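You operate a simulated robot arm through the tools that you are given. There is no shell and no other tool. Be economical: measure what you need, move in short steps, check, and stop when the job is done.

You run a simulated robot arm. Do the job below in one go: nothing can be reset, and whatever is moved stays where it is left.

## Task
Clamp the ochre block, press its silver leaf down and burnish it bright.
Fine: stop up to it, black knob at TIGHT; white pad first, then the polishing stone; both go back. Set down upright: polishing stone with green knob.
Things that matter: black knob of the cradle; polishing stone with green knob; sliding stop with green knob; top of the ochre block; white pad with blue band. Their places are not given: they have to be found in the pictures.

It is judged by the outcome, as a careful person would: the job done as asked, and still so three seconds after it is handed in. It fails if anything else is knocked over, pushed out of place, dropped, spilled or broken.

## Robot
A 6-joint arm with a two-finger parallel gripper, fixed in place. Base frame: the origin is at the foot of the arm, x ahead of it, y to its left, z up; the work surface is at about z = 0. Units: mm, degrees, N and s.
With the tool pointing down near the work surface it reaches from about 140 to 580 mm from the base axis. Its first joint turns from -66.0 to 66.0 degrees. Payload 2.1 kg.
The TCP is the grasp point between the finger pads, 30 mm short of the fingertips. In the tool frame z runs along the fingers and y along their closing line. Largest opening 94 mm; finger width 28, thickness 10; the body of the gripper, 50 by 96 mm, starts 55 mm behind the TCP.
Orientation is told as [roll, pitch, yaw] about the base's x, y, z axes, in that order, counted from this pose: with the fingers straight down and closing along the base's y, the tool's x points along the base's -x, its y along +y and its z along -z.

## Interface
- The arm moves only by the tool play_rows. Its arguments are lists of equal length, an entry for each row: "jaw": the closure, from 0 (fully open) to 1 (shut); "linear": the shift along the tool's x, y, z in mm, a list of three; "rotation": the turn, a rotation vector about the tool's x, y, z in degrees, a list of three. In form: {"jaw": [jaw, ...], "linear": [[dx, dy, dz], ...], "rotation": [[wx, wy, wz], ...]}. A call has 1 to 12 rows; each row is the pose to reach, as a shift and turn from the pose commanded when the call began, along the tool's axes at that moment. A row lasts 0.2 s, in which the tool goes at most 50 mm and 8.6 degrees; a call with a longer step from one row to the next is refused whole, and so is a gripper value outside its range. Where a pose cannot be reached the arm comes as near as it can. A force on the tool above 40 N (or 10 N above the force at the start of the call, whichever is more), or a blocked arm, ends the call early, and 0.2 s more pass. The fingers move at their own pace (about 72 mm/s each) and stop on an object; they squeeze with about 34 N. The grip force told is the motor's: it shows also when the fingers shut on nothing. Time passes only in rows, and 0.2 s behind the last, so rows that repeat a pose let the fingers close. The reply holds the time, the measured pose of the TCP, the force on the tool along the base axes, the opening and the grip force, in the units named above and with some noise, with the torque about the TCP (base axes, N m) and any sound that the robot's microphone picked up.
- Cameras (640 x 400 px; columns grow to the right, rows downward): "scene" is fixed at [34.8, -355.4, 492.5]; the picture's right is [0.93, -0.38, 0.00], its down [-0.20, -0.48, -0.85] and it looks along [0.32, 0.79, -0.52] (base axes); focal length 311 px, centre (320, 200). "wrist" rides on the gripper at [76, 14, -102] in the tool frame; the picture's right is [-0.18, 0.98, 0.00], its down [-0.75, -0.14, -0.64] and it looks along [-0.63, -0.12, 0.77] (tool axes); focal length 243 px, centre (320, 200).
- snapshot(camera): a new picture of that camera. It takes no simulated time.
- point_at(camera, pixels): for up to 12 pixels [column, row] of the newest picture of that camera ("zoom" is the newest enlarged one), the place [x, y, z] in the base frame of the surface seen there, good to about 3 mm. It takes no simulated time.
- zoom(camera, box): a new picture of the part [left, top, right, bottom] of that camera's present view, enlarged. It takes no simulated time.
- hand_in(): hands the job in; it is judged then, once.

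Keep the steps short. Do not move on a guess: measure, check each grasp and each placing, and mend mistakes. In all there are 80 turns and 34 pictures (those below and enlarged ones count). Leave the gripper open and the arm clear of the work at the hand-in unless told otherwise, and finish with a single line.

The tools are called after ">>>" by a JSON object that holds its "fn" and its "kwargs". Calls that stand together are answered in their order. play_rows: Moves the arm, as the interface text tells. Its arguments: {"type":"object","properties":{"jaw":{"type":"array","items":{"type":"number"}},"linear":{"type":"array","items":{"type":"array","items":{"type":"number"}}},"rotation":{"type":"array","items":{"type":"array","items":{"type":"number"}}}},"required":["jaw","linear","rotation"]} The other tools are called the same way: snapshot (camera) takes a picture; point_at (camera, pixels) gives the place of the surface under pixels of a picture; zoom (camera, box) takes an enlarged picture of a part of a camera's view; hand_in () hands the job in.

At the start:

```text
clock: 0.0
position: [312.1, 159.9, 301.4]
orientation: [0.0, -0.1, 0.0]
wrist_force: [0.0, 0.0, -1.1]
torque: [0.02, 0.01, 0.01]
grip_width: 94.0
grip_force: 0.0
```

scene: 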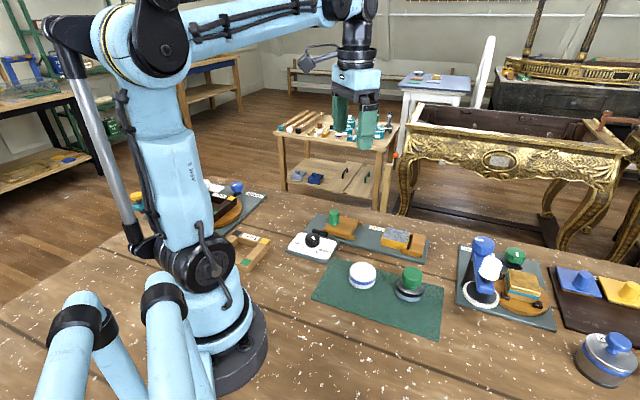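
wrist: 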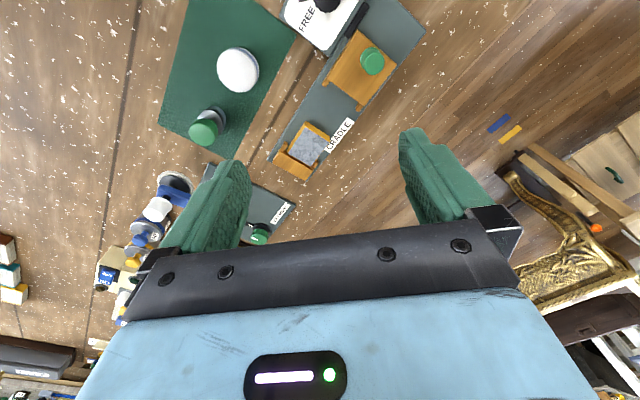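

I see the cradle with a green-knobbed stop (about 335,220), a black knob on a white dial (313,240), the block with leaf (400,240), and a green mat with the white pad (362,275) and the stone (410,285). I'll enlarge these first.

>>> {"fn": "zoom", "kwargs": {"camera": "scene", "box": [270, 190, 460, 340]}}

>>> {"fn": "zoom", "kwargs": {"camera": "wrist", "box": [150, 0, 440, 190]}}

```text
2.67 times, centred on (365, 265) of scene
```

zoom: 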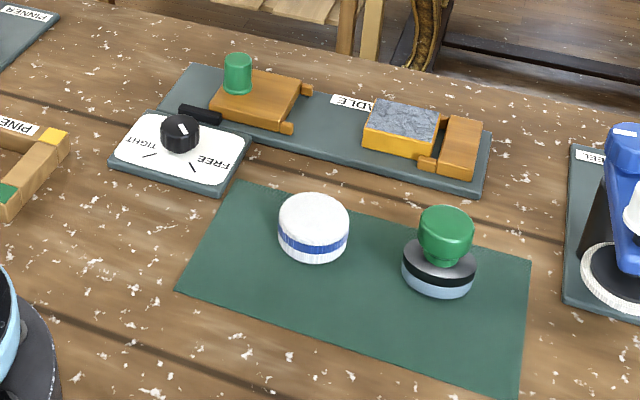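

```text
2.11 times, centred on (295, 95) of wrist
```

zoom: 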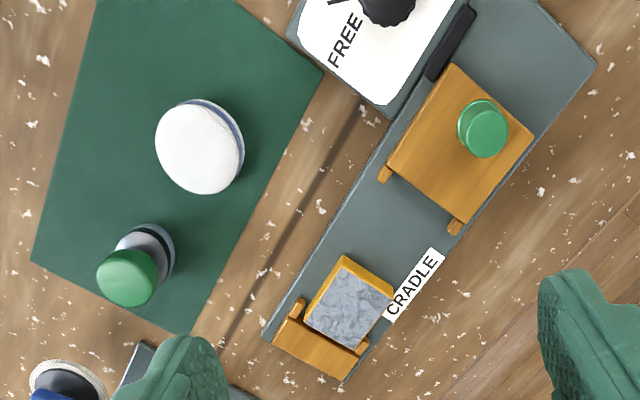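

The wrist view shows everything clearly. I'll measure places in the wrist enlargement: the stop's knob and corners, the leaf's corners, the pad and the stone, plus scene pixels for the dial.

>>> {"fn": "point_at", "kwargs": {"camera": "zoom", "pixels": [[488, 135], [451, 66], [533, 137], [384, 174], [456, 228], [347, 260], [392, 300], [304, 316], [352, 346], [196, 152], [125, 282], [330, 345]]}}

>>> {"fn": "point_at", "kwargs": {"camera": "scene", "pixels": [[313, 237], [313, 242], [326, 247], [303, 248], [326, 251], [363, 266], [352, 273], [376, 276], [412, 271], [400, 292], [422, 296], [410, 298]]}}

>>> {"fn": "zoom", "kwargs": {"camera": "scene", "box": [280, 200, 360, 260]}}

```text
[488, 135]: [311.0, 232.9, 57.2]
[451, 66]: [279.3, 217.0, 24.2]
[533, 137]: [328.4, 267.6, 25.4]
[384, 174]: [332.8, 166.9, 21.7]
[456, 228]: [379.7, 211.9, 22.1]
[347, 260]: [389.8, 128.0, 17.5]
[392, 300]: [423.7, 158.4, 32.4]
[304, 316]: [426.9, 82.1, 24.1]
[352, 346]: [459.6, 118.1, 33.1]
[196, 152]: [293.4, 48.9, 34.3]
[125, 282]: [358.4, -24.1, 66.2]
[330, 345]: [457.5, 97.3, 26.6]
```

```text
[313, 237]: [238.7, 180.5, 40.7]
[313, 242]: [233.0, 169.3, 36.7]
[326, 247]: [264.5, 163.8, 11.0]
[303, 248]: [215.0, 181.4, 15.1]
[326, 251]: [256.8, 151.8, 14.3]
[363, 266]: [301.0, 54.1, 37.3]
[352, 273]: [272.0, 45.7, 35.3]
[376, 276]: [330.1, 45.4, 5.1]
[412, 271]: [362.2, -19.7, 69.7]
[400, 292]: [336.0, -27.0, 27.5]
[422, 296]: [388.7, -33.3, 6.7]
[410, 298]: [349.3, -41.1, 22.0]
```

```text
6.67 times, centred on (320, 230) of scene
```

zoom: 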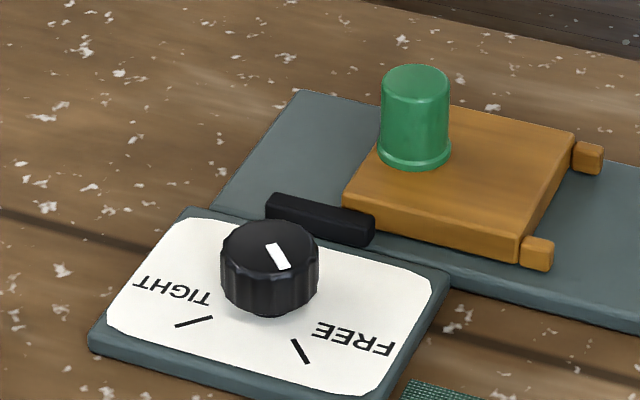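

The cradle's axis runs from the stop at about (311,233) towards the block at about (425,121), which is about -45°. I'll move above the stop's green knob, turning the tool 45° so the fingers close along the cradle axis, staying high at about z 150.

>>> {"fn": "play_rows", "kwargs": {"jaw": [0.3, 0.3, 0.3, 0.3, 0.3, 0.3, 0.3], "linear": [[0, 12, 22], [0, 24, 44], [0, 36, 66], [0, 48, 88], [1, 60, 110], [1, 73, 132], [1, 73, 150]], "rotation": [[0, 0, -7], [0, 0, -14], [0, 0, -21], [0, 0, -28], [0, 0, -35], [0, 0, -42], [0, 0, -45]]}}

>>> {"fn": "snapshot", "kwargs": {"camera": "wrist"}}

```text
clock: 1.6
position: [312.4, 233.2, 149.5]
orientation: [0.0, 0.1, 45.0]
wrist_force: [-0.1, -0.6, -0.7]
torque: [0.01, -0.02, 0.02]
grip_width: 65.8
grip_force: 0.0
```

```text
28 pictures are left
```

wrist: 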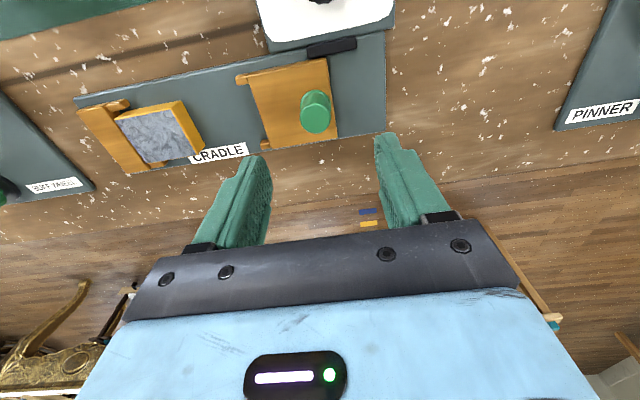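

The stop's green knob is now at (316,112). I'll measure it, the stop's tips, the block's corners and the cradle's edges in this closer view.

>>> {"fn": "point_at", "kwargs": {"camera": "wrist", "pixels": [[313, 97], [318, 120], [303, 110], [329, 110], [240, 78], [268, 146], [183, 104], [203, 148], [150, 133], [120, 120], [100, 120], [335, 46]]}}

>>> {"fn": "zoom", "kwargs": {"camera": "wrist", "box": [70, 0, 400, 190]}}

```text
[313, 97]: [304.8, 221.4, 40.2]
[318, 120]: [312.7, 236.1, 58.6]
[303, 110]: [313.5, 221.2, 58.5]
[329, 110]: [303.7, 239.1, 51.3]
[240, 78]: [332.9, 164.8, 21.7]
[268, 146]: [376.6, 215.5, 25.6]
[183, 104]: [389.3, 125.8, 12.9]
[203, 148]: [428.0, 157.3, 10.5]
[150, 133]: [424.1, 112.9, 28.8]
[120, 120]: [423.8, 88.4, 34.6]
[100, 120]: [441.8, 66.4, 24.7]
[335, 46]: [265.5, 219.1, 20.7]
```

```text
1.94 times, centred on (235, 95) of wrist
```

zoom: 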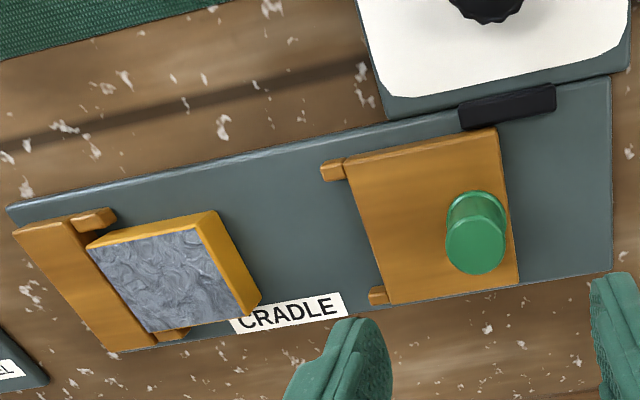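

I'll measure the plate's edges for an exact axis and the leaf top corners.

>>> {"fn": "point_at", "kwargs": {"camera": "zoom", "pixels": [[20, 208], [440, 120], [604, 90], [606, 266], [400, 305], [130, 347], [94, 246], [210, 217], [255, 304], [152, 328], [475, 232], [490, 15]]}}

```text
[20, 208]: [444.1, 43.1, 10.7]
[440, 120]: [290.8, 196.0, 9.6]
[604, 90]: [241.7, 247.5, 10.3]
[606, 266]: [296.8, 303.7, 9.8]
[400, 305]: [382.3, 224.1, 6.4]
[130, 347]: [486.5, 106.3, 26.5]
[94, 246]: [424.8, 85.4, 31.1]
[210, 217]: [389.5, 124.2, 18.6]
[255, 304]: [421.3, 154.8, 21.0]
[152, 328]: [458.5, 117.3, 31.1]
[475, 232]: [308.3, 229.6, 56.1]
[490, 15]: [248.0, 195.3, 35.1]
```

The axis is -45°. In cradle terms (u along the slide, v across it), the block spans u 188–241 and v 361–407, and the knob is at u≈56, v≈383. I'll lower over the green knob so the tips sit just above the stop body, then close.

>>> {"fn": "play_rows", "kwargs": {"jaw": [0.3, 0.3, 0.3, 0.3, 0.3, 1, 1, 1, 1], "linear": [[2, 0, 25], [2, 0, 50], [2, 0, 70], [2, 0, 82], [2, 0, 87], [2, 0, 87], [2, 0, 87], [2, 0, 87], [2, 0, 87]], "rotation": [[0, 0, 0], [0, 0, 0], [0, 0, 0], [0, 0, 0], [0, 0, 0], [0, 0, 0], [0, 0, 0], [0, 0, 0], [0, 0, 0]]}}

```text
clock: 3.6
position: [312.2, 230.4, 62.9]
orientation: [-0.5, 0.0, 44.8]
wrist_force: [25.5, -22.0, -15.5]
torque: [0.51, -0.04, -0.16]
grip_width: 25.1
grip_force: 45.6
```

The knob is gripped (25 mm), but there's a 33 N side load towards +u, so I'm slightly off centre. I'll shift slowly along +u (tool -y) and watch the force.

>>> {"fn": "play_rows", "kwargs": {"jaw": [1, 1, 1, 1], "linear": [[0, -1, 0], [0, -2, 0], [0, -3, 0], [0, -4, 0]], "rotation": [[0, 0, 0], [0, 0, 0], [0, 0, 0], [0, 0, 0]]}}

```text
clock: 4.6
position: [311.4, 231.0, 63.0]
orientation: [0.0, 0.0, 45.2]
wrist_force: [7.2, -1.7, -15.3]
torque: [-0.41, -0.6, -0.06]
grip_width: 24.7
grip_force: 44.8
```

The side load has mostly gone. I'll go on sliding along +u in small steps.

>>> {"fn": "play_rows", "kwargs": {"jaw": [1, 1, 1, 1, 1], "linear": [[0, -3, 0], [0, -6, 0], [0, -9, 0], [0, -12, 0], [0, -15, 0]], "rotation": [[0, 0, 0], [0, 0, 0], [0, 0, 0], [0, 0, 0], [0, 0, 0]]}}

```text
clock: 5.8
position: [323.8, 218.2, 64.0]
orientation: [0.0, 0.0, 45.0]
wrist_force: [0.2, -0.5, -18.8]
torque: [0.54, 0.15, 0.02]
grip_width: 24.6
grip_force: 45.0
```

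It slides. I'm pulling up slightly (Fz −19), so I'll come down 1.5 mm while going on.

>>> {"fn": "play_rows", "kwargs": {"jaw": [1, 1, 1, 1, 1, 1, 1, 1, 1, 1], "linear": [[0, 0, 1.5], [0, -5, 1.5], [0, -10, 1.5], [0, -15, 1.5], [0, -20, 1.5], [0, -25, 1.5], [0, -30, 1.5], [0, -35, 1.5], [0, -40, 1.5], [0, -45, 1.5]], "rotation": [[0, 0, 0], [0, 0, 0], [0, 0, 0], [0, 0, 0], [0, 0, 0], [0, 0, 0], [0, 0, 0], [0, 0, 0], [0, 0, 0], [0, 0, 0]]}}

>>> {"fn": "zoom", "kwargs": {"camera": "scene", "box": [290, 190, 450, 290]}}

```text
clock: 8.0
position: [355.4, 187.4, 61.6]
orientation: [-0.1, 0.1, 45.1]
wrist_force: [-5.4, -4.7, 23.3]
torque: [1.01, 0.74, 0.04]
grip_width: 24.7
grip_force: 45.3
```

```text
4.00 times, centred on (370, 240) of scene
```

zoom: 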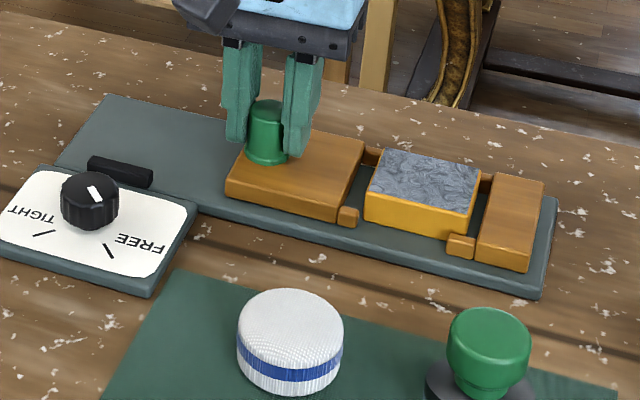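

The stop is at u≈119 with roughly 12 mm of gap left. I'll go on in 1.5 mm steps, raising 0.8 mm to ease the vertical load, until the force shows contact.

>>> {"fn": "play_rows", "kwargs": {"jaw": [1, 1, 1, 1, 1, 1], "linear": [[0, 0, -0.8], [0, -1.5, -0.8], [0, -3, -0.8], [0, -4.5, -0.8], [0, -6, -0.8], [0, -7.5, -0.8]], "rotation": [[0, 0, 0], [0, 0, 0], [0, 0, 0], [0, 0, 0], [0, 0, 0], [0, 0, 0]]}}

```text
clock: 9.4
position: [361.0, 182.0, 61.5]
orientation: [-0.1, 0.1, 45.0]
wrist_force: [-1.8, -1.0, -32.2]
torque: [0.65, 0.3, -0.01]
grip_width: 25.2
grip_force: 44.8
```

The vertical stiffness is high. I'll lower 0.45 mm to balance it and continue.

>>> {"fn": "play_rows", "kwargs": {"jaw": [1, 1, 1, 1, 1], "linear": [[0, 0, 0.45], [0, -1.5, 0.45], [0, -3, 0.45], [0, -4.5, 0.45], [0, -6, 0.45]], "rotation": [[0, 0, 0], [0, 0, 0], [0, 0, 0], [0, 0, 0], [0, 0, 0]]}}

>>> {"fn": "zoom", "kwargs": {"camera": "scene", "box": [330, 200, 450, 275]}}

```text
clock: 10.6
position: [365.8, 178.3, 62.5]
orientation: [0.0, 0.0, 45.0]
wrist_force: [-3.7, -2.0, -7.6]
torque: [0.33, 0.6, 0.06]
grip_width: 25.0
grip_force: 45.4
```

```text
5.33 times, centred on (390, 238) of scene
```

zoom: 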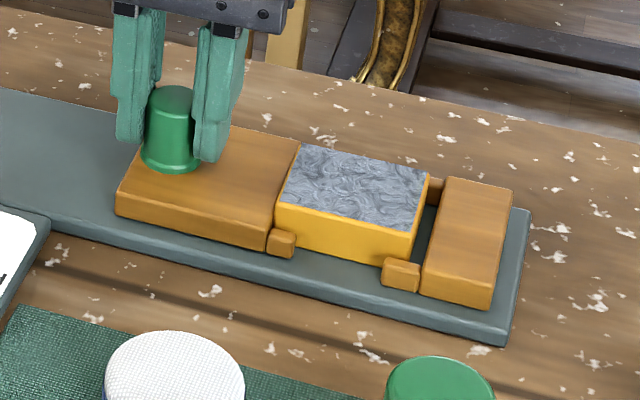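

The stop is about at the block's face, and a gap of about 6 mm remains between the block and the fixed jaw. I'll go on gently in 1 mm steps; a rise in u force will show a firm clamp.

>>> {"fn": "play_rows", "kwargs": {"jaw": [1, 1, 1, 1], "linear": [[0, -1, 0.1], [0, -2, 0.1], [0, -3, 0.1], [0, -4, 0.1]], "rotation": [[0, 0, 0], [0, 0, 0], [0, 0, 0], [0, 0, 0]]}}

>>> {"fn": "zoom", "kwargs": {"camera": "scene", "box": [350, 210, 446, 270]}}

```text
clock: 11.6
position: [367.6, 174.6, 63.0]
orientation: [0.0, 0.0, 45.0]
wrist_force: [-0.8, 0.5, -8.0]
torque: [0.32, 0.6, 0.03]
grip_width: 25.0
grip_force: 45.2
```

```text
6.67 times, centred on (398, 240) of scene
```

zoom: 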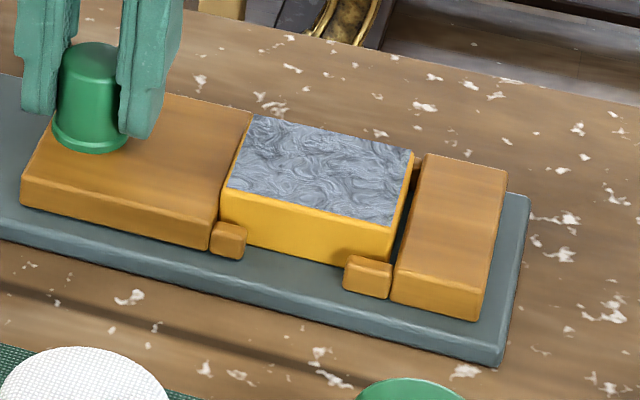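

The block moves along with the stop and the gap to the jaw is shrinking. I'll continue until it's firm.

>>> {"fn": "play_rows", "kwargs": {"jaw": [1, 1, 1, 1], "linear": [[0, -0.8, 0.1], [0, -1.6, 0.1], [0, -2.4, 0.1], [0, -3.2, 0.1]], "rotation": [[0, 0, 0], [0, 0, 0], [0, 0, 0], [0, 0, 0]]}}

```text
clock: 12.6
position: [370.0, 172.0, 62.2]
orientation: [0.0, 0.0, 45.2]
wrist_force: [-11.9, 3.7, 14.9]
torque: [0.07, -0.58, -0.02]
grip_width: 24.9
grip_force: 45.3
```

A u force of about 11 N is appearing. I'll take one more small step and look.

>>> {"fn": "play_rows", "kwargs": {"jaw": [1, 1, 1], "linear": [[0, -0.5, -0.2], [0, -1, -0.2], [0, -1, -0.2]], "rotation": [[0, 0, 0], [0, 0, 0], [0, 0, 0]]}}

>>> {"fn": "zoom", "kwargs": {"camera": "scene", "box": [350, 210, 446, 270]}}

```text
clock: 13.4
position: [370.5, 172.3, 61.7]
orientation: [0.3, 0.0, 45.1]
wrist_force: [-22.0, 12.1, 17.5]
torque: [-0.26, 0.17, 0.12]
grip_width: 25.0
grip_force: 45.2
```

```text
6.67 times, centred on (398, 240) of scene
```

zoom: 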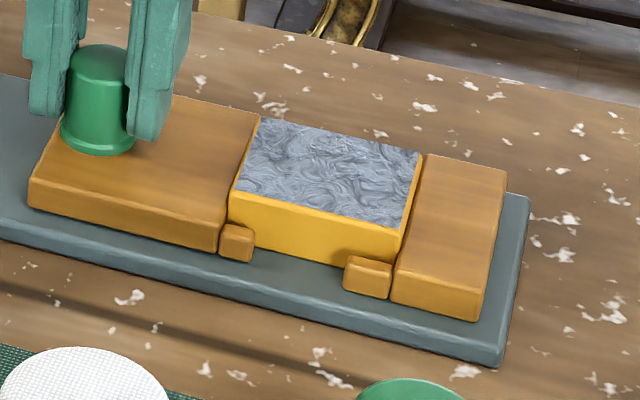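

The block now sits firm between the stop and the jaw (about 24 N). I'll open the fingers partly and lift straight up.

>>> {"fn": "play_rows", "kwargs": {"jaw": [0.55, 0.55, 0.55, 0.55, 0.55, 0.55, 0.55], "linear": [[0, 0, 0], [0, 0, 0], [0, 0, -8], [0, 0, -30], [0, 0, -60], [0, 0, -90], [0, 0, -90]], "rotation": [[0, 0, 0], [0, 0, 0], [0, 0, 0], [0, 0, 0], [0, 0, 0], [0, 0, 0], [0, 0, 0]]}}

>>> {"fn": "zoom", "kwargs": {"camera": "scene", "box": [280, 205, 440, 305]}}

```text
clock: 15.0
position: [369.2, 173.2, 151.6]
orientation: [0.0, -0.1, 45.1]
wrist_force: [-0.6, -0.6, -0.4]
torque: [0.0, 0.01, -0.03]
grip_width: 42.2
grip_force: 0.0
```

```text
4.00 times, centred on (360, 255) of scene
```

zoom: 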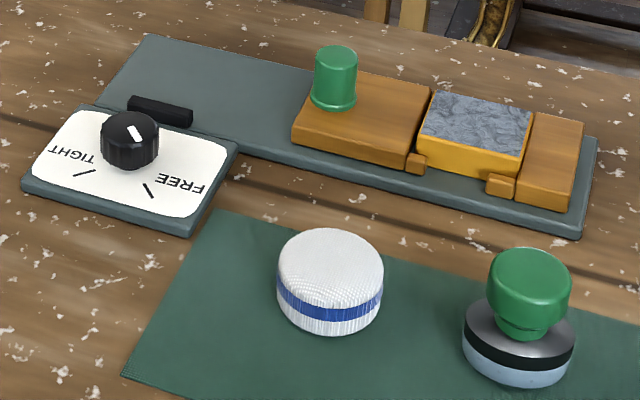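

The stop stayed put. Now I'll measure the black knob, its marks, and the pad and stone on this enlargement.

>>> {"fn": "point_at", "kwargs": {"camera": "zoom", "pixels": [[129, 125], [128, 150], [143, 184], [153, 197], [92, 170], [76, 176], [131, 126], [139, 138], [103, 125], [157, 125], [128, 114], [130, 166]]}}

>>> {"fn": "point_at", "kwargs": {"camera": "scene", "pixels": [[363, 263], [350, 267], [374, 270], [363, 277], [362, 285], [363, 287], [411, 270], [402, 272], [421, 274], [410, 300], [410, 292], [397, 290]]}}

```text
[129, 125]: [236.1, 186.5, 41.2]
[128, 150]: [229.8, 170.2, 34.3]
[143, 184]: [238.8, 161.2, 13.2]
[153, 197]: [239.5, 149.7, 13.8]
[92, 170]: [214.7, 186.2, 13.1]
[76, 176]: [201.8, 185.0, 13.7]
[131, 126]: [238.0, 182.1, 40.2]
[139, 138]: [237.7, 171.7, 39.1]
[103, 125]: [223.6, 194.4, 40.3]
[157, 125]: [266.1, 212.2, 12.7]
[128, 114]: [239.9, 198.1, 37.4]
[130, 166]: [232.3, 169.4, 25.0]
```

```text
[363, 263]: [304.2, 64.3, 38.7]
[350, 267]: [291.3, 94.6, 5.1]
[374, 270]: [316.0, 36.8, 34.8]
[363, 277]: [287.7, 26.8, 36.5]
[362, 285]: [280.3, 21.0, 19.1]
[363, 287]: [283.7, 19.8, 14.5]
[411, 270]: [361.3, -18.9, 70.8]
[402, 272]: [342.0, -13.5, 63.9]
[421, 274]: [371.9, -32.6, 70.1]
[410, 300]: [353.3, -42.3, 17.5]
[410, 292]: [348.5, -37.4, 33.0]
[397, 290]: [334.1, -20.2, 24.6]
```

The knob centre works out at about (239,185.5): FREE points along −y and TIGHT along −x, so the turn is −90° of yaw. I'll move above the knob with yaw 80 as the starting grip and check the centring with the wrist camera.

>>> {"fn": "play_rows", "kwargs": {"jaw": [0.55, 0.55, 0.55, 0.55, 0.55, 0.55], "linear": [[15, 20, 0], [30, 40, 0], [50, 60, 0], [66, 80, 0], [83, 100.6, 10], [83, 100.6, 31]], "rotation": [[0, 0, -7], [0, 0, -14], [0, 0, -21], [0, 0, -28], [0, 0, -35], [0, 0, -35]]}}

>>> {"fn": "snapshot", "kwargs": {"camera": "wrist"}}

```text
clock: 16.4
position: [241.1, 185.9, 120.2]
orientation: [-0.1, 0.0, 80.1]
wrist_force: [0.1, 0.8, 0.2]
torque: [0.0, 0.02, -0.05]
grip_width: 42.3
grip_force: 0.0
```

```text
21 pictures are left
```

wrist: 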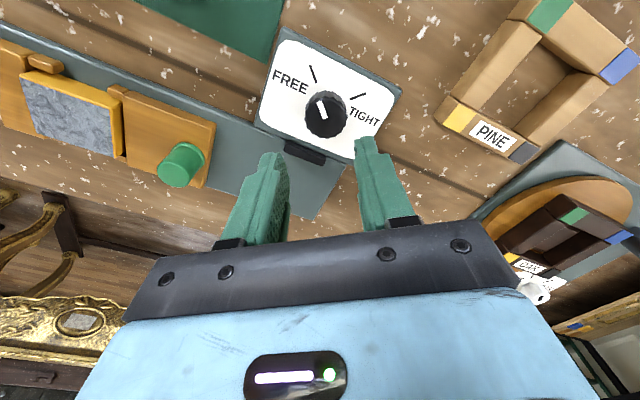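

>>> {"fn": "point_at", "kwargs": {"camera": "wrist", "pixels": [[327, 113], [307, 113], [346, 113], [327, 96], [327, 130], [311, 68], [315, 80], [365, 92], [352, 98], [285, 142], [325, 156], [324, 101]]}}

```text
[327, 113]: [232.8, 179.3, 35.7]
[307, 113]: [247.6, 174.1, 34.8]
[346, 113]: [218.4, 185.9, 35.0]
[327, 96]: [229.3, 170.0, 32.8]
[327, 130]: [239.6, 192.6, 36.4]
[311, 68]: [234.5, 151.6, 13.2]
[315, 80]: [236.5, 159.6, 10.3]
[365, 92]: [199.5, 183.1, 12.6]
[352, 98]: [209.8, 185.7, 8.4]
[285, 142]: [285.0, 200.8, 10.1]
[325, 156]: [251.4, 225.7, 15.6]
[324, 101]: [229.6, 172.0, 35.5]
```

Averaging both cameras, the knob centre is about (236.5,183.5). I'll lower so the tips are at z≈20 and close on it.

>>> {"fn": "play_rows", "kwargs": {"jaw": [0.55, 0.55, 0.55, 0.55, 0.55, 0.8, 1, 1, 1], "linear": [[3.2, 4.1, 0], [3.2, 4.1, 25], [3.2, 4.1, 45], [3.2, 4.1, 60], [3.2, 4.1, 70], [3.2, 4.1, 70], [3.2, 4.1, 70], [3.2, 4.1, 70], [3.2, 4.1, 70]], "rotation": [[0, 0, 0], [0, 0, 0], [0, 0, 0], [0, 0, 0], [0, 0, 0], [0, 0, 0], [0, 0, 0], [0, 0, 0], [0, 0, 0]]}}

```text
clock: 18.4
position: [236.1, 182.5, 50.1]
orientation: [0.0, 0.0, 80.1]
wrist_force: [-8.9, 2.0, 9.0]
torque: [-0.09, 0.25, -0.09]
grip_width: 33.1
grip_force: 45.4
```

Gripped at 33 mm with a small side load. I'll turn the knob 44° towards TIGHT first (yaw decreasing) and check.

>>> {"fn": "play_rows", "kwargs": {"jaw": [1, 1, 1, 1, 1, 1, 1], "linear": [[0, 0.5, 0], [0, 0.5, 0], [0, 0.5, 0], [0, 0.5, 0], [0, 0.5, 0], [0, 0.5, 0], [0, 0.5, 0]], "rotation": [[0, 0, 4], [0, 0, 11], [0, 0, 18], [0, 0, 25], [0, 0, 32], [0, 0, 39], [0, 0, 44]]}}

>>> {"fn": "zoom", "kwargs": {"camera": "scene", "box": [270, 205, 366, 265]}}

```text
clock: 20.0
position: [235.6, 182.5, 50.8]
orientation: [0.1, 0.1, 35.8]
wrist_force: [-22.0, 9.9, -24.9]
torque: [0.2, 0.12, 0.06]
grip_width: 33.0
grip_force: 44.6
```

```text
6.67 times, centred on (318, 235) of scene
```

zoom: 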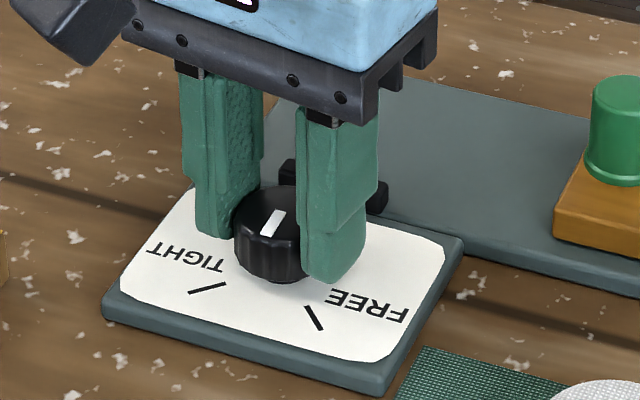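

The pointer is halfway. I'll turn the remaining 46°, easing the side and vertical load slightly.

>>> {"fn": "play_rows", "kwargs": {"jaw": [1, 1, 1, 1, 1, 1, 1, 1], "linear": [[0.4, 0.6, 0.4], [0.4, 0.6, 0.4], [0.4, 0.6, 0.4], [0.4, 0.6, 0.4], [0.4, 0.6, 0.4], [0.4, 0.6, 0.4], [0.4, 0.6, 0.4], [0.4, 0.6, 0.4]], "rotation": [[0, 0, 4], [0, 0, 11], [0, 0, 18], [0, 0, 25], [0, 0, 32], [0, 0, 39], [0, 0, 46], [0, 0, 46]]}}

>>> {"fn": "zoom", "kwargs": {"camera": "scene", "box": [270, 205, 366, 265]}}

```text
clock: 21.8
position: [233.8, 183.7, 51.2]
orientation: [0.3, 0.2, -10.0]
wrist_force: [-13.6, 24.8, -3.4]
torque: [0.03, -0.26, 0.04]
grip_width: 33.0
grip_force: 45.1
```

```text
6.67 times, centred on (318, 235) of scene
```

zoom: 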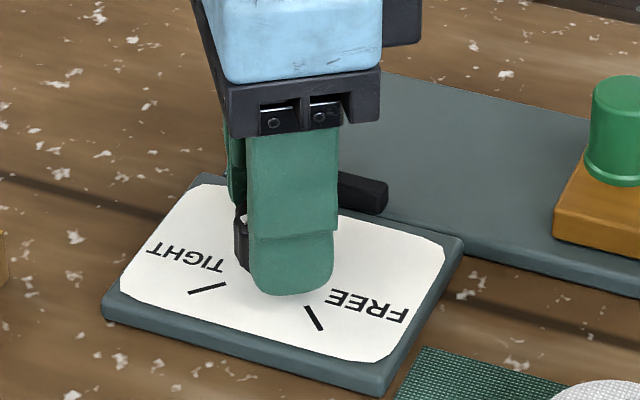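

The turn is done, with no hard stop felt. I'll release, lift and look at the pointer.

>>> {"fn": "play_rows", "kwargs": {"jaw": [0.55, 0.55, 0.55, 0.55, 0.55, 0.55], "linear": [[0, 0, 0], [0, 0, 0], [0, 0, -10], [0, 0, -35], [0, 0, -70], [0, 0, -100]], "rotation": [[0, 0, 0], [0, 0, 0], [0, 0, 0], [0, 0, 0], [0, 0, 0], [0, 0, 0]]}}

>>> {"fn": "zoom", "kwargs": {"camera": "scene", "box": [270, 205, 366, 265]}}

```text
clock: 23.2
position: [236.3, 181.1, 151.2]
orientation: [0.1, 0.0, -10.0]
wrist_force: [0.0, 0.2, -0.7]
torque: [0.0, 0.01, 0.04]
grip_width: 42.4
grip_force: 0.1
```

```text
6.67 times, centred on (318, 235) of scene
```

zoom: 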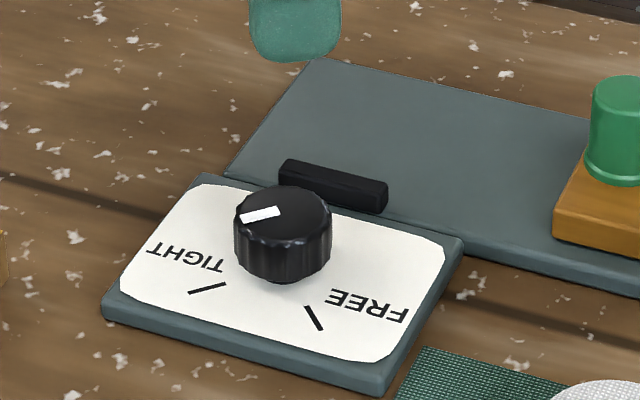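

The pointer is now parallel to the TIGHT mark and points at it. Next I'll move above the white pad at about (297,47) with yaw −45, so the fingers close across the cradle, and open wide.

>>> {"fn": "play_rows", "kwargs": {"jaw": [0.3, 0.1, 0.1, 0.1, 0.1, 0.1], "linear": [[-16, -24, 0], [-33, -48, 0], [-50, -72, 0], [-66, -97, 0], [-83.1, -121.4, 0], [-83.1, -121.4, 0]], "rotation": [[0, 0, 7], [0, 0, 14], [0, 0, 21], [0, 0, 28], [0, 0, 35], [0, 0, 35]]}}

>>> {"fn": "snapshot", "kwargs": {"camera": "wrist"}}

```text
clock: 24.6
position: [295.8, 47.9, 151.7]
orientation: [-0.1, 0.0, -45.1]
wrist_force: [0.5, -0.8, 0.1]
torque: [-0.01, 0.0, -0.03]
grip_width: 84.7
grip_force: 0.1
```

```text
17 pictures are left
```

wrist: 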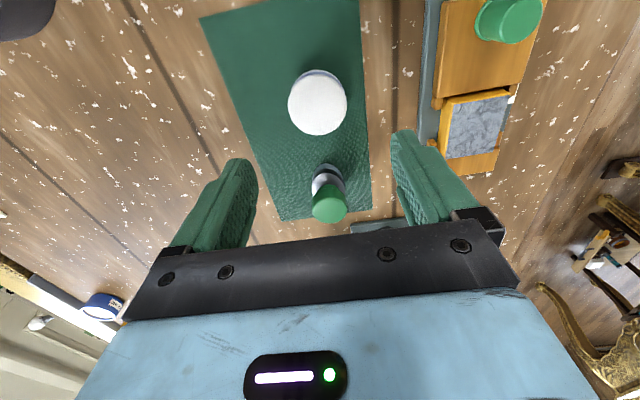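

Now I'll measure the pad edges, the stone and the block in this view.

>>> {"fn": "point_at", "kwargs": {"camera": "wrist", "pixels": [[318, 105], [290, 105], [346, 105], [318, 80], [318, 133], [329, 205], [313, 203], [346, 203], [448, 106], [507, 92], [499, 150], [447, 157]]}}

```text
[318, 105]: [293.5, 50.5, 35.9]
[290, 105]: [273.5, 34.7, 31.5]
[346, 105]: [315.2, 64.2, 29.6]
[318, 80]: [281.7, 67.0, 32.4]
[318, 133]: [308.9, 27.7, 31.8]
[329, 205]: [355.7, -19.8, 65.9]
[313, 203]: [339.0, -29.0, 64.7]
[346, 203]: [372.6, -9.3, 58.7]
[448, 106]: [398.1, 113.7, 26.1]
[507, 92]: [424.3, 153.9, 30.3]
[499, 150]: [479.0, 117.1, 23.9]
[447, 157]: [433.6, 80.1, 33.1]
```

The pad centre is about (295,48.5), its diameter about 52 and its top z≈36, so I'm centred within 1 mm. I'll lower until the tips are at z≈18 and close.

>>> {"fn": "play_rows", "kwargs": {"jaw": [0.1, 0.1, 0.1, 0.1, 0.1, 0.6, 1, 1, 1], "linear": [[0, 1, 30], [0, 1, 60], [0, 1, 85], [0, 1, 98], [0, 1, 103.5], [0, 1, 103.5], [0, 1, 103.5], [0, 1, 103.5], [0, 1, 103.5]], "rotation": [[0, 0, 0], [0, 0, 0], [0, 0, 0], [0, 0, 0], [0, 0, 0], [0, 0, 0], [0, 0, 0], [0, 0, 0], [0, 0, 0]]}}

```text
clock: 26.6
position: [297.8, 49.4, 46.8]
orientation: [0.0, 0.1, -45.0]
wrist_force: [0.0, 0.0, -0.3]
torque: [-0.02, 0.0, 0.02]
grip_width: 51.2
grip_force: 34.1
```

The pad is gripped (51 mm). I'll lift it 60 mm and carry it over the block, towards u≈221, v≈385, then look at both.

>>> {"fn": "play_rows", "kwargs": {"jaw": [1, 1, 1, 1, 1, 1, 1, 1, 1], "linear": [[0, 0, -10], [0, 0, -30], [0, 0, -60], [-10, 30, -60], [-20, 60, -60], [-30, 90, -60], [-40, 120, -60], [-46, 141, -60], [-46, 141, -60]], "rotation": [[0, 0, 0], [0, 0, 0], [0, 0, 0], [0, 0, 0], [0, 0, 0], [0, 0, 0], [0, 0, 0], [0, 0, 0], [0, 0, 0]]}}

>>> {"fn": "zoom", "kwargs": {"camera": "scene", "box": [330, 180, 458, 260]}}

```text
clock: 28.6
position: [429.2, 115.0, 107.2]
orientation: [0.0, 0.1, -45.0]
wrist_force: [-0.6, 0.2, 0.1]
torque: [0.01, -0.01, -0.01]
grip_width: 51.4
grip_force: 33.5
```

```text
5.00 times, centred on (394, 220) of scene
```

zoom: 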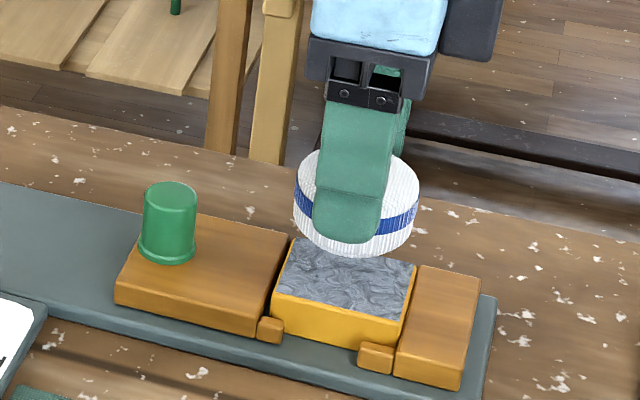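

I'll measure the leaf corners here.

>>> {"fn": "point_at", "kwargs": {"camera": "zoom", "pixels": [[297, 243], [412, 266], [402, 318], [276, 290], [340, 280], [370, 282], [430, 290], [230, 300]]}}

```text
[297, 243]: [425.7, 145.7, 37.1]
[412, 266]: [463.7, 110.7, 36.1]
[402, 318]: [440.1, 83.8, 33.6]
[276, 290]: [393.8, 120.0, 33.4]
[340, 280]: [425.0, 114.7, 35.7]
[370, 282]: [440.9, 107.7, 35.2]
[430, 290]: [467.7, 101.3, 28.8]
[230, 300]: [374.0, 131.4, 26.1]
```

The leaf spans u 194–251 and v 364–406, with its top at z≈35. The pad bottom should touch at TCP z≈78. I'll go down to about 82 first.

>>> {"fn": "play_rows", "kwargs": {"jaw": [1, 1, 1, 1, 1], "linear": [[-1.5, 0, 12], [-1.5, 0, 20], [-1.5, 0, 25], [-1.5, 0, 26], [-1.5, 0, 27]], "rotation": [[0, 0, 0], [0, 0, 0], [0, 0, 0], [0, 0, 0], [0, 0, 0]]}}

```text
clock: 29.8
position: [429.9, 115.5, 78.7]
orientation: [0.0, 0.0, -45.0]
wrist_force: [1.2, 0.5, -0.4]
torque: [0.01, 0.01, 0.01]
grip_width: 51.4
grip_force: 33.4
```

No contact yet. I'll go down in 0.7 mm steps.

>>> {"fn": "play_rows", "kwargs": {"jaw": [1, 1, 1, 1], "linear": [[0, 0, 0.7], [0, 0, 1.4], [0, 0, 2.1], [0, 0, 2.8]], "rotation": [[0, 0, 0], [0, 0, 0], [0, 0, 0], [0, 0, 0]]}}

```text
clock: 30.8
position: [430.0, 115.8, 77.3]
orientation: [0.0, -0.2, -45.1]
wrist_force: [0.4, -0.6, 40.3]
torque: [-0.2, 0.12, -0.01]
grip_width: 51.4
grip_force: 34.3
```

Contact, and the press reached 40 N. I'll lift 15 mm and look at the leaf.

>>> {"fn": "play_rows", "kwargs": {"jaw": [1, 1, 1, 1], "linear": [[0, 0, -0.5], [0, 0, -5], [0, 0, -25], [0, 0, -35]], "rotation": [[0, 0, 0], [0, 0, 0], [0, 0, 0], [0, 0, 0]]}}

>>> {"fn": "zoom", "kwargs": {"camera": "scene", "box": [360, 200, 440, 250]}}

```text
clock: 31.8
position: [428.9, 114.7, 112.3]
orientation: [0.0, 0.0, -45.0]
wrist_force: [-0.3, 0.4, 0.3]
torque: [-0.03, 0.03, 0.01]
grip_width: 51.3
grip_force: 33.7
```

```text
8.00 times, centred on (400, 225) of scene
```

zoom: 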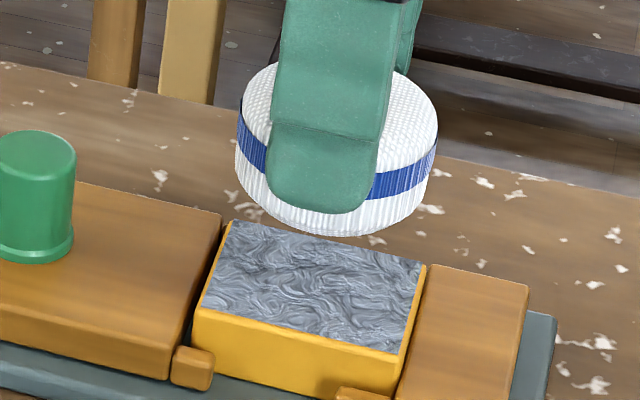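

The leaf still looks wrinkled; one press isn't enough to show. I'll touch again with a lighter force, then stroke the pad over the whole leaf.

>>> {"fn": "play_rows", "kwargs": {"jaw": [1, 1, 1, 1, 1, 1], "linear": [[0, 0, 15], [0, 0, 28], [0, 0, 33], [0, 0, 34], [0, 0, 34.4], [0, 0, 34.4]], "rotation": [[0, 0, 0], [0, 0, 0], [0, 0, 0], [0, 0, 0], [0, 0, 0], [0, 0, 0]]}}

```text
clock: 33.2
position: [429.8, 115.7, 77.5]
orientation: [0.1, -0.2, -45.0]
wrist_force: [0.8, -0.8, 18.7]
torque: [-0.09, 0.04, 0.03]
grip_width: 51.0
grip_force: 34.3
```

18.7 N is good. I'll stroke slowly along ±u and ±v, staying over the block.

>>> {"fn": "play_rows", "kwargs": {"jaw": [1, 1, 1, 1, 1, 1, 1, 1, 1, 1, 1, 1], "linear": [[5, 0, 0], [10, 0, 0], [14, 3, 0], [14, 8, 0], [7, 8, 0], [0, 8, 0], [-7, 8, 0], [-14, 8, 0], [-14, 2, 0], [-14, -4, 0], [-14, -8, 0], [-7, -8, 0]], "rotation": [[0, 0, 0], [0, 0, 0], [0, 0, 0], [0, 0, 0], [0, 0, 0], [0, 0, 0], [0, 0, 0], [0, 0, 0], [0, 0, 0], [0, 0, 0], [0, 0, 0], [0, 0, 0]]}}

```text
clock: 35.8
position: [429.2, 103.5, 76.1]
orientation: [0.0, -0.3, -45.1]
wrist_force: [5.1, -7.1, 21.5]
torque: [-0.23, -0.2, 0.0]
grip_width: 51.4
grip_force: 33.8
```

The force held at about 21 N. I'll complete the pattern and come back to the centre.

>>> {"fn": "play_rows", "kwargs": {"jaw": [1, 1, 1, 1, 1, 1, 1, 1, 1], "linear": [[7, 0, 0], [14, 0, 0], [21, 0, 0], [21, 8, 0], [14, 8, 0], [7, 8, 0], [0, 8, 0], [-7, 8, 0], [7, 8, 0]], "rotation": [[0, 0, 0], [0, 0, 0], [0, 0, 0], [0, 0, 0], [0, 0, 0], [0, 0, 0], [0, 0, 0], [0, 0, 0], [0, 0, 0]]}}

>>> {"fn": "play_rows", "kwargs": {"jaw": [1, 1, 1, 1], "linear": [[0, 0, -0.5], [0, 0, -5], [0, 0, -25], [0, 0, -45]], "rotation": [[0, 0, 0], [0, 0, 0], [0, 0, 0], [0, 0, 0]]}}

>>> {"fn": "zoom", "kwargs": {"camera": "scene", "box": [360, 200, 440, 250]}}

```text
clock: 37.8
position: [431.7, 113.8, 77.7]
orientation: [0.0, -0.3, -45.1]
wrist_force: [6.2, -7.0, 18.0]
torque: [-0.25, -0.15, 0.04]
grip_width: 50.9
grip_force: 33.6
```

```text
clock: 38.8
position: [430.4, 115.1, 123.8]
orientation: [0.0, 0.0, -45.0]
wrist_force: [-0.2, 0.5, -0.7]
torque: [0.01, -0.01, -0.01]
grip_width: 51.2
grip_force: 33.8
```

```text
8.00 times, centred on (400, 225) of scene
```

zoom: 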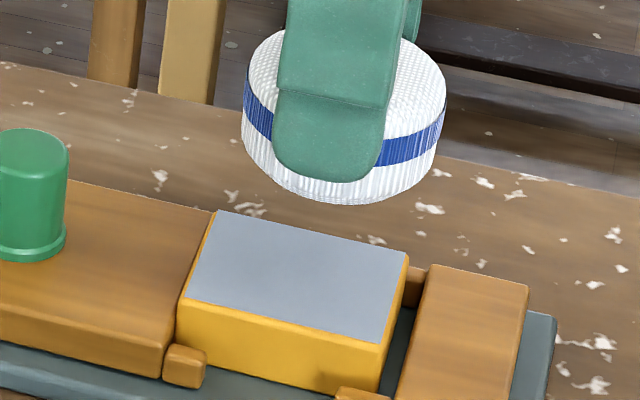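

The leaf is now pressed smooth. But I also see that the stop and block have crept back a few mm from the jaw while stroking, which I'll need to mend. First I'll put the pad back at its place, coming down to just above the mat.

>>> {"fn": "play_rows", "kwargs": {"jaw": [1, 1, 1, 1, 1, 1, 1, 1, 1], "linear": [[10, -30, 0], [20, -60, 0], [30, -90, 0], [40, -120, 0], [47.5, -141, 0], [47.5, -141, 30], [47.5, -141, 55], [47.5, -141, 68], [47.5, -141, 72]], "rotation": [[0, 0, 0], [0, 0, 0], [0, 0, 0], [0, 0, 0], [0, 0, 0], [0, 0, 0], [0, 0, 0], [0, 0, 0], [0, 0, 0]]}}

>>> {"fn": "play_rows", "kwargs": {"jaw": [1, 1, 1, 1, 1], "linear": [[0, 0, 0.6], [0, 0, 1.2], [0, 0, 1.8], [0, 0, 2.2], [0, 0, 2.5]], "rotation": [[0, 0, 0], [0, 0, 0], [0, 0, 0], [0, 0, 0], [0, 0, 0]]}}

```text
clock: 40.8
position: [297.4, 48.2, 50.8]
orientation: [0.1, 0.0, -45.0]
wrist_force: [1.1, -0.4, 0.0]
torque: [-0.01, -0.02, -0.01]
grip_width: 51.2
grip_force: 33.7
```

```text
clock: 42.0
position: [297.8, 49.4, 49.0]
orientation: [0.1, 0.0, -45.0]
wrist_force: [0.1, 0.5, -0.7]
torque: [-0.01, 0.03, 0.02]
grip_width: 51.4
grip_force: 33.8
```

No contact yet, so I'll go down a little further in 0.4 mm steps.

>>> {"fn": "play_rows", "kwargs": {"jaw": [1, 1, 1, 1, 1], "linear": [[0, 0, 0.4], [0, 0, 0.8], [0, 0, 1.2], [0, 0, 1.5], [0, 0, 1.5]], "rotation": [[0, 0, 0], [0, 0, 0], [0, 0, 0], [0, 0, 0], [0, 0, 0]]}}

```text
clock: 43.2
position: [297.8, 49.1, 46.6]
orientation: [0.0, 0.0, -45.0]
wrist_force: [1.0, 0.0, 0.1]
torque: [-0.01, 0.02, 0.0]
grip_width: 51.1
grip_force: 33.9
```

>>> {"fn": "play_rows", "kwargs": {"jaw": [1, 1, 1, 1], "linear": [[0, 0, 0.3], [0, 0, 0.6], [0, 0, 0.9], [0, 0, 0.9]], "rotation": [[0, 0, 0], [0, 0, 0], [0, 0, 0], [0, 0, 0]]}}

```text
clock: 44.2
position: [297.8, 47.4, 46.5]
orientation: [0.0, 0.1, -45.0]
wrist_force: [-1.1, 1.1, 9.7]
torque: [0.01, 0.03, -0.01]
grip_width: 51.3
grip_force: 34.1
```

Contact (9.7 N): the pad stands on the mat. I'll open and lift.

>>> {"fn": "play_rows", "kwargs": {"jaw": [0.4, 0.1, 0.1, 0.1, 0.1, 0.1], "linear": [[0, 0, -0.3], [0, 0, -0.3], [0, 0, -10], [0, 0, -40], [0, 0, -80], [0, 0, -104]], "rotation": [[0, 0, 0], [0, 0, 0], [0, 0, 0], [0, 0, 0], [0, 0, 0], [0, 0, 0]]}}

>>> {"fn": "zoom", "kwargs": {"camera": "scene", "box": [290, 210, 450, 310]}}

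```text
clock: 45.6
position: [296.6, 48.3, 150.7]
orientation: [0.0, 0.0, -44.9]
wrist_force: [0.6, 0.0, 0.1]
torque: [0.02, 0.0, 0.01]
grip_width: 84.5
grip_force: 0.0
```

```text
4.00 times, centred on (370, 260) of scene
```

zoom: 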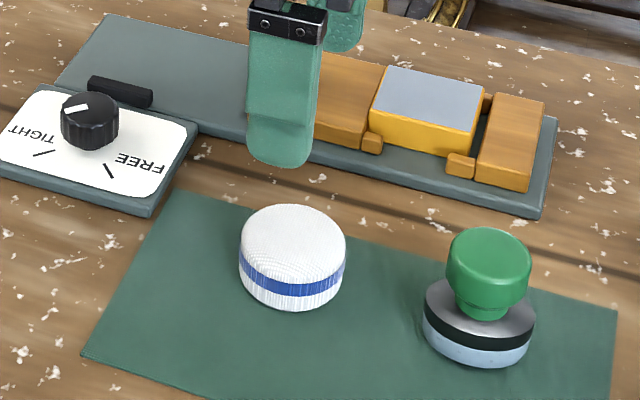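

The pad is back on the mat. Now I'll check the clamp: go over the stop's green knob at about u 136.5, v 383.5, and grip it to test whether it's held and re-seat it. I'll keep yaw −45.

>>> {"fn": "play_rows", "kwargs": {"jaw": [0.3, 0.45, 0.45, 0.45, 0.45, 0.45, 0.45, 0.45, 0.45], "linear": [[8, 28, 0], [16, 56, 0], [24, 84, 0], [32, 112, 0], [39, 139.6, 0], [39, 139.6, 30], [39, 139.6, 60], [39, 139.6, 80], [39, 139.6, 88]], "rotation": [[0, 0, 0], [0, 0, 0], [0, 0, 0], [0, 0, 0], [0, 0, 0], [0, 0, 0], [0, 0, 0], [0, 0, 0], [0, 0, 0]]}}

>>> {"fn": "play_rows", "kwargs": {"jaw": [0.7, 1, 1, 1], "linear": [[0, 0, 0], [0, 0, 0], [0, 0, 0], [0, 0, 0]], "rotation": [[0, 0, 0], [0, 0, 0], [0, 0, 0], [0, 0, 0]]}}

```text
clock: 47.6
position: [367.0, 174.3, 61.4]
orientation: [-0.1, 0.0, -45.0]
wrist_force: [-0.2, 0.5, 0.0]
torque: [-0.02, 0.01, -0.01]
grip_width: 51.8
grip_force: 0.1
```

```text
clock: 48.6
position: [369.2, 175.4, 61.8]
orientation: [0.3, 0.0, -45.0]
wrist_force: [16.0, 15.3, -4.8]
torque: [-0.57, 0.55, -0.03]
grip_width: 24.9
grip_force: 45.3
```

Gripped, with a small v offset load. I'll push gently along +u (tool −x) in 0.4 mm steps to see whether it gives.

>>> {"fn": "play_rows", "kwargs": {"jaw": [1, 1, 1, 1, 1], "linear": [[0, 0.6, 0], [-0.4, 0.6, 0], [-0.8, 0.6, 0], [-1.2, 0.6, 0], [-1.6, 0.6, 0]], "rotation": [[0, 0, 0], [0, 0, 0], [0, 0, 0], [0, 0, 0], [0, 0, 0]]}}

```text
clock: 49.8
position: [369.6, 175.3, 61.4]
orientation: [0.1, -0.1, -45.1]
wrist_force: [13.9, 15.2, -4.6]
torque: [-0.5, 0.76, 0.07]
grip_width: 24.8
grip_force: 45.3
```

There's no u resistance over 1.6 mm. I'll push 2.5 mm more while watching.

>>> {"fn": "play_rows", "kwargs": {"jaw": [1, 1, 1, 1, 1], "linear": [[-0.5, 0.3, 0], [-1.0, 0.3, 0], [-1.5, 0.3, 0], [-2, 0.3, 0], [-2.5, 0.3, 0]], "rotation": [[0, 0, 0], [0, 0, 0], [0, 0, 0], [0, 0, 0], [0, 0, 0]]}}

>>> {"fn": "zoom", "kwargs": {"camera": "scene", "box": [350, 210, 446, 270]}}

```text
clock: 51.0
position: [372.5, 173.1, 61.3]
orientation: [0.0, 0.1, -45.0]
wrist_force: [8.9, 10.2, -0.4]
torque: [-0.47, 0.78, 0.02]
grip_width: 24.7
grip_force: 44.8
```

```text
6.67 times, centred on (398, 240) of scene
```

zoom: 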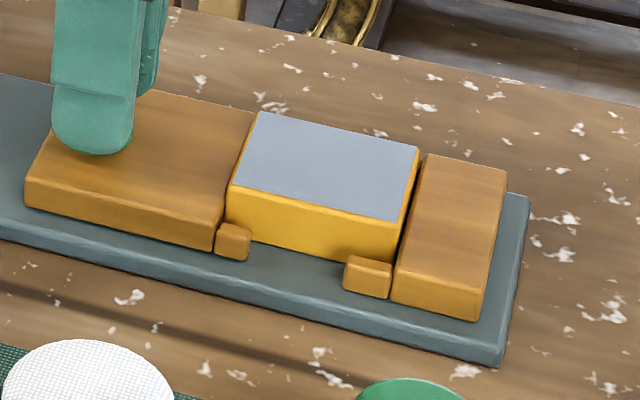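

The stop slides without resistance, so the clamp isn't really holding. I'll seat it firmly against the block again, then turn the knob further until it holds.

>>> {"fn": "play_rows", "kwargs": {"jaw": [1, 1, 1, 1, 1], "linear": [[-0.6, 0.2, 0], [-1.2, 0.2, 0], [-1.8, 0.2, 0], [-2.2, 0.2, 0], [-2.2, 0.2, 0]], "rotation": [[0, 0, 0], [0, 0, 0], [0, 0, 0], [0, 0, 0], [0, 0, 0]]}}

```text
clock: 52.2
position: [373.3, 170.7, 61.4]
orientation: [-0.1, 0.0, -44.9]
wrist_force: [-1.1, 11.8, -7.7]
torque: [-0.53, 0.05, 0.08]
grip_width: 24.9
grip_force: 44.7
```

The u force is about −9 N, so contact is beginning. I'll push 0.6 mm more, then release and lift.

>>> {"fn": "play_rows", "kwargs": {"jaw": [1, 1, 1], "linear": [[-0.4, 0.2, -0.1], [-0.7, 0.2, -0.1], [-0.7, 0.2, -0.1]], "rotation": [[0, 0, 0], [0, 0, 0], [0, 0, 0]]}}

>>> {"fn": "play_rows", "kwargs": {"jaw": [0.6, 0.5, 0.5, 0.5, 0.5, 0.5], "linear": [[0, 0, 0], [0, 0, 0], [0, 0, -10], [0, 0, -40], [0, 0, -80], [0, 0, -90]], "rotation": [[0, 0, 0], [0, 0, 0], [0, 0, 0], [0, 0, 0], [0, 0, 0], [0, 0, 0]]}}

>>> {"fn": "zoom", "kwargs": {"camera": "scene", "box": [286, 205, 446, 305]}}

```text
clock: 53.0
position: [372.5, 171.2, 62.1]
orientation: [0.0, 0.1, -44.9]
wrist_force: [-15.0, 11.3, -3.7]
torque: [0.44, -0.36, -0.05]
grip_width: 24.9
grip_force: 44.8
```

```text
clock: 54.4
position: [373.0, 170.0, 152.9]
orientation: [0.0, 0.0, -44.9]
wrist_force: [-1.0, -0.3, -0.4]
torque: [0.0, 0.0, 0.0]
grip_width: 47.0
grip_force: 0.0
```

```text
4.00 times, centred on (366, 255) of scene
```

zoom: 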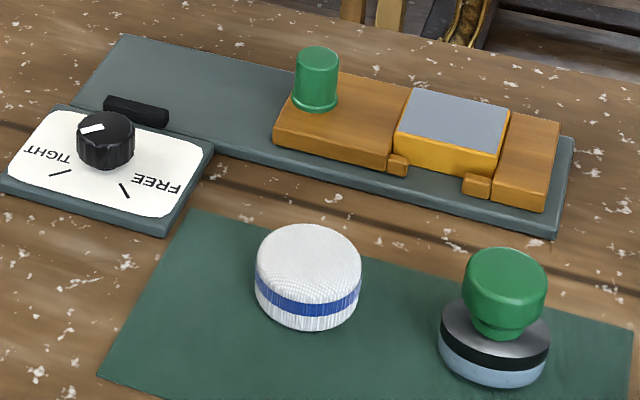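

The stop and block are seated again. Now back to the black knob: move above its centre at about (235.3,182.8) with yaw 0.

>>> {"fn": "play_rows", "kwargs": {"jaw": [0.55, 0.55, 0.55, 0.55, 0.55, 0.55, 0.55, 0.55, 0.55, 0.55], "linear": [[17, -14, 0], [34, -28, 0], [51, -42, 0], [70, -58, 0], [88, -74, 0], [106.2, -88.5, 0], [106.2, -88.5, 40], [106.2, -88.5, 75], [106.2, -88.5, 95], [106.2, -88.5, 102]], "rotation": [[0, 0, -7.5], [0, 0, -15], [0, 0, -22.5], [0, 0, -30], [0, 0, -37.5], [0, 0, -45], [0, 0, -45], [0, 0, -45], [0, 0, -45], [0, 0, -45]]}}

>>> {"fn": "play_rows", "kwargs": {"jaw": [0.8, 1, 1, 1], "linear": [[0, 0, 0], [0, 0, 0], [0, 0, 0], [0, 0, 0]], "rotation": [[0, 0, 0], [0, 0, 0], [0, 0, 0], [0, 0, 0]]}}

```text
clock: 56.6
position: [235.8, 183.7, 48.7]
orientation: [-0.1, -0.2, 0.0]
wrist_force: [0.2, 0.0, -0.6]
torque: [-0.01, 0.0, 0.03]
grip_width: 42.2
grip_force: 0.1
```

```text
clock: 57.6
position: [235.3, 184.0, 50.5]
orientation: [0.0, -0.1, 0.1]
wrist_force: [0.8, 5.0, -25.7]
torque: [-0.4, -0.05, 0.0]
grip_width: 33.4
grip_force: 44.9
```

Gripped, nearly centred. I'll turn further in 3° steps and watch the torque.

>>> {"fn": "play_rows", "kwargs": {"jaw": [1, 1, 1, 1], "linear": [[0, 0, 0.3], [0, 0, 0.3], [0, 0, 0.3], [0, 0, 0.3]], "rotation": [[0, 0, 2], [0, 0, 4], [0, 0, 6], [0, 0, 6]]}}

```text
clock: 58.6
position: [236.2, 184.0, 49.3]
orientation: [0.0, 0.0, -6.0]
wrist_force: [-2.3, 6.2, 7.8]
torque: [-0.31, -0.06, 0.44]
grip_width: 33.2
grip_force: 45.2
```

The torque has risen to 0.44 N·m, so it's biting or at its limit. I'll try 3° more.

>>> {"fn": "play_rows", "kwargs": {"jaw": [1, 1, 1], "linear": [[0, 0, 0], [0, 0, 0], [0, 0, 0]], "rotation": [[0, 0, 1.5], [0, 0, 3], [0, 0, 3]]}}

```text
clock: 59.4
position: [235.8, 184.7, 49.4]
orientation: [0.0, -0.2, -9.0]
wrist_force: [0.4, 5.0, 8.8]
torque: [-0.27, -0.09, 0.32]
grip_width: 32.9
grip_force: 44.6
```

The torque has stopped rising, so the fingers slip at the knob's end stop. I'll release, lift and look.

>>> {"fn": "play_rows", "kwargs": {"jaw": [0.6, 0.55, 0.55, 0.55, 0.55, 0.55], "linear": [[0, 0, 0], [0, 0, 0], [0, 0, -10], [0, 0, -40], [0, 0, -80], [0, 0, -100]], "rotation": [[0, 0, 0], [0, 0, 0], [0, 0, 0], [0, 0, 0], [0, 0, 0], [0, 0, 0]]}}

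>>> {"fn": "zoom", "kwargs": {"camera": "scene", "box": [280, 210, 360, 260]}}

```text
clock: 60.8
position: [236.0, 184.5, 150.1]
orientation: [-0.1, 0.0, -9.0]
wrist_force: [-0.9, -0.7, 0.5]
torque: [-0.03, -0.01, 0.01]
grip_width: 42.3
grip_force: 0.0
```

```text
8.00 times, centred on (320, 235) of scene
```

zoom: 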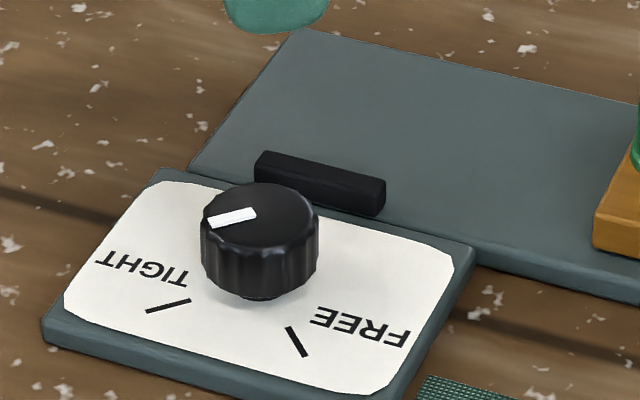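

The pointer sits right on TIGHT and against its end stop. Now the polishing stone: I'll move above it at about (356.5,−20.5) with yaw −45 and check the centring.

>>> {"fn": "play_rows", "kwargs": {"jaw": [0.3, 0.3, 0.3, 0.3, 0.3, 0.3, 0.3], "linear": [[-22, -27, -20], [-44, -54, -20], [-66, -81, -20], [-88, -108, -20], [-110, -134, -20], [-131, -160, -20], [-151, -183.7, -20]], "rotation": [[0, 0, 5], [0, 0, 10], [0, 0, 16], [0, 0, 22], [0, 0, 28], [0, 0, 34], [0, 0, 36]]}}

>>> {"fn": "snapshot", "kwargs": {"camera": "wrist"}}

```text
clock: 62.4
position: [357.6, -21.7, 170.4]
orientation: [0.0, -0.1, -45.1]
wrist_force: [-0.5, 0.3, 0.0]
torque: [0.0, 0.01, -0.03]
grip_width: 65.9
grip_force: 0.1
```

```text
9 pictures are left
```

wrist: 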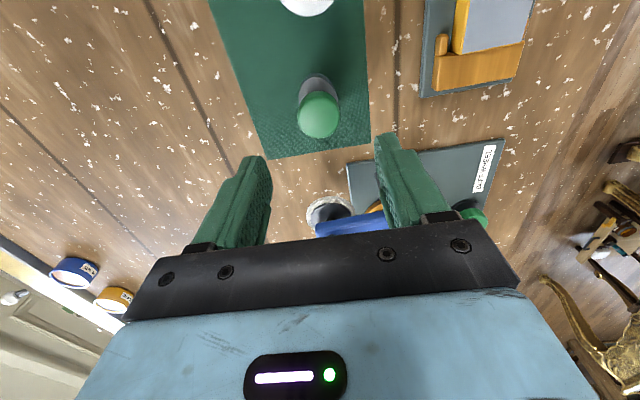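

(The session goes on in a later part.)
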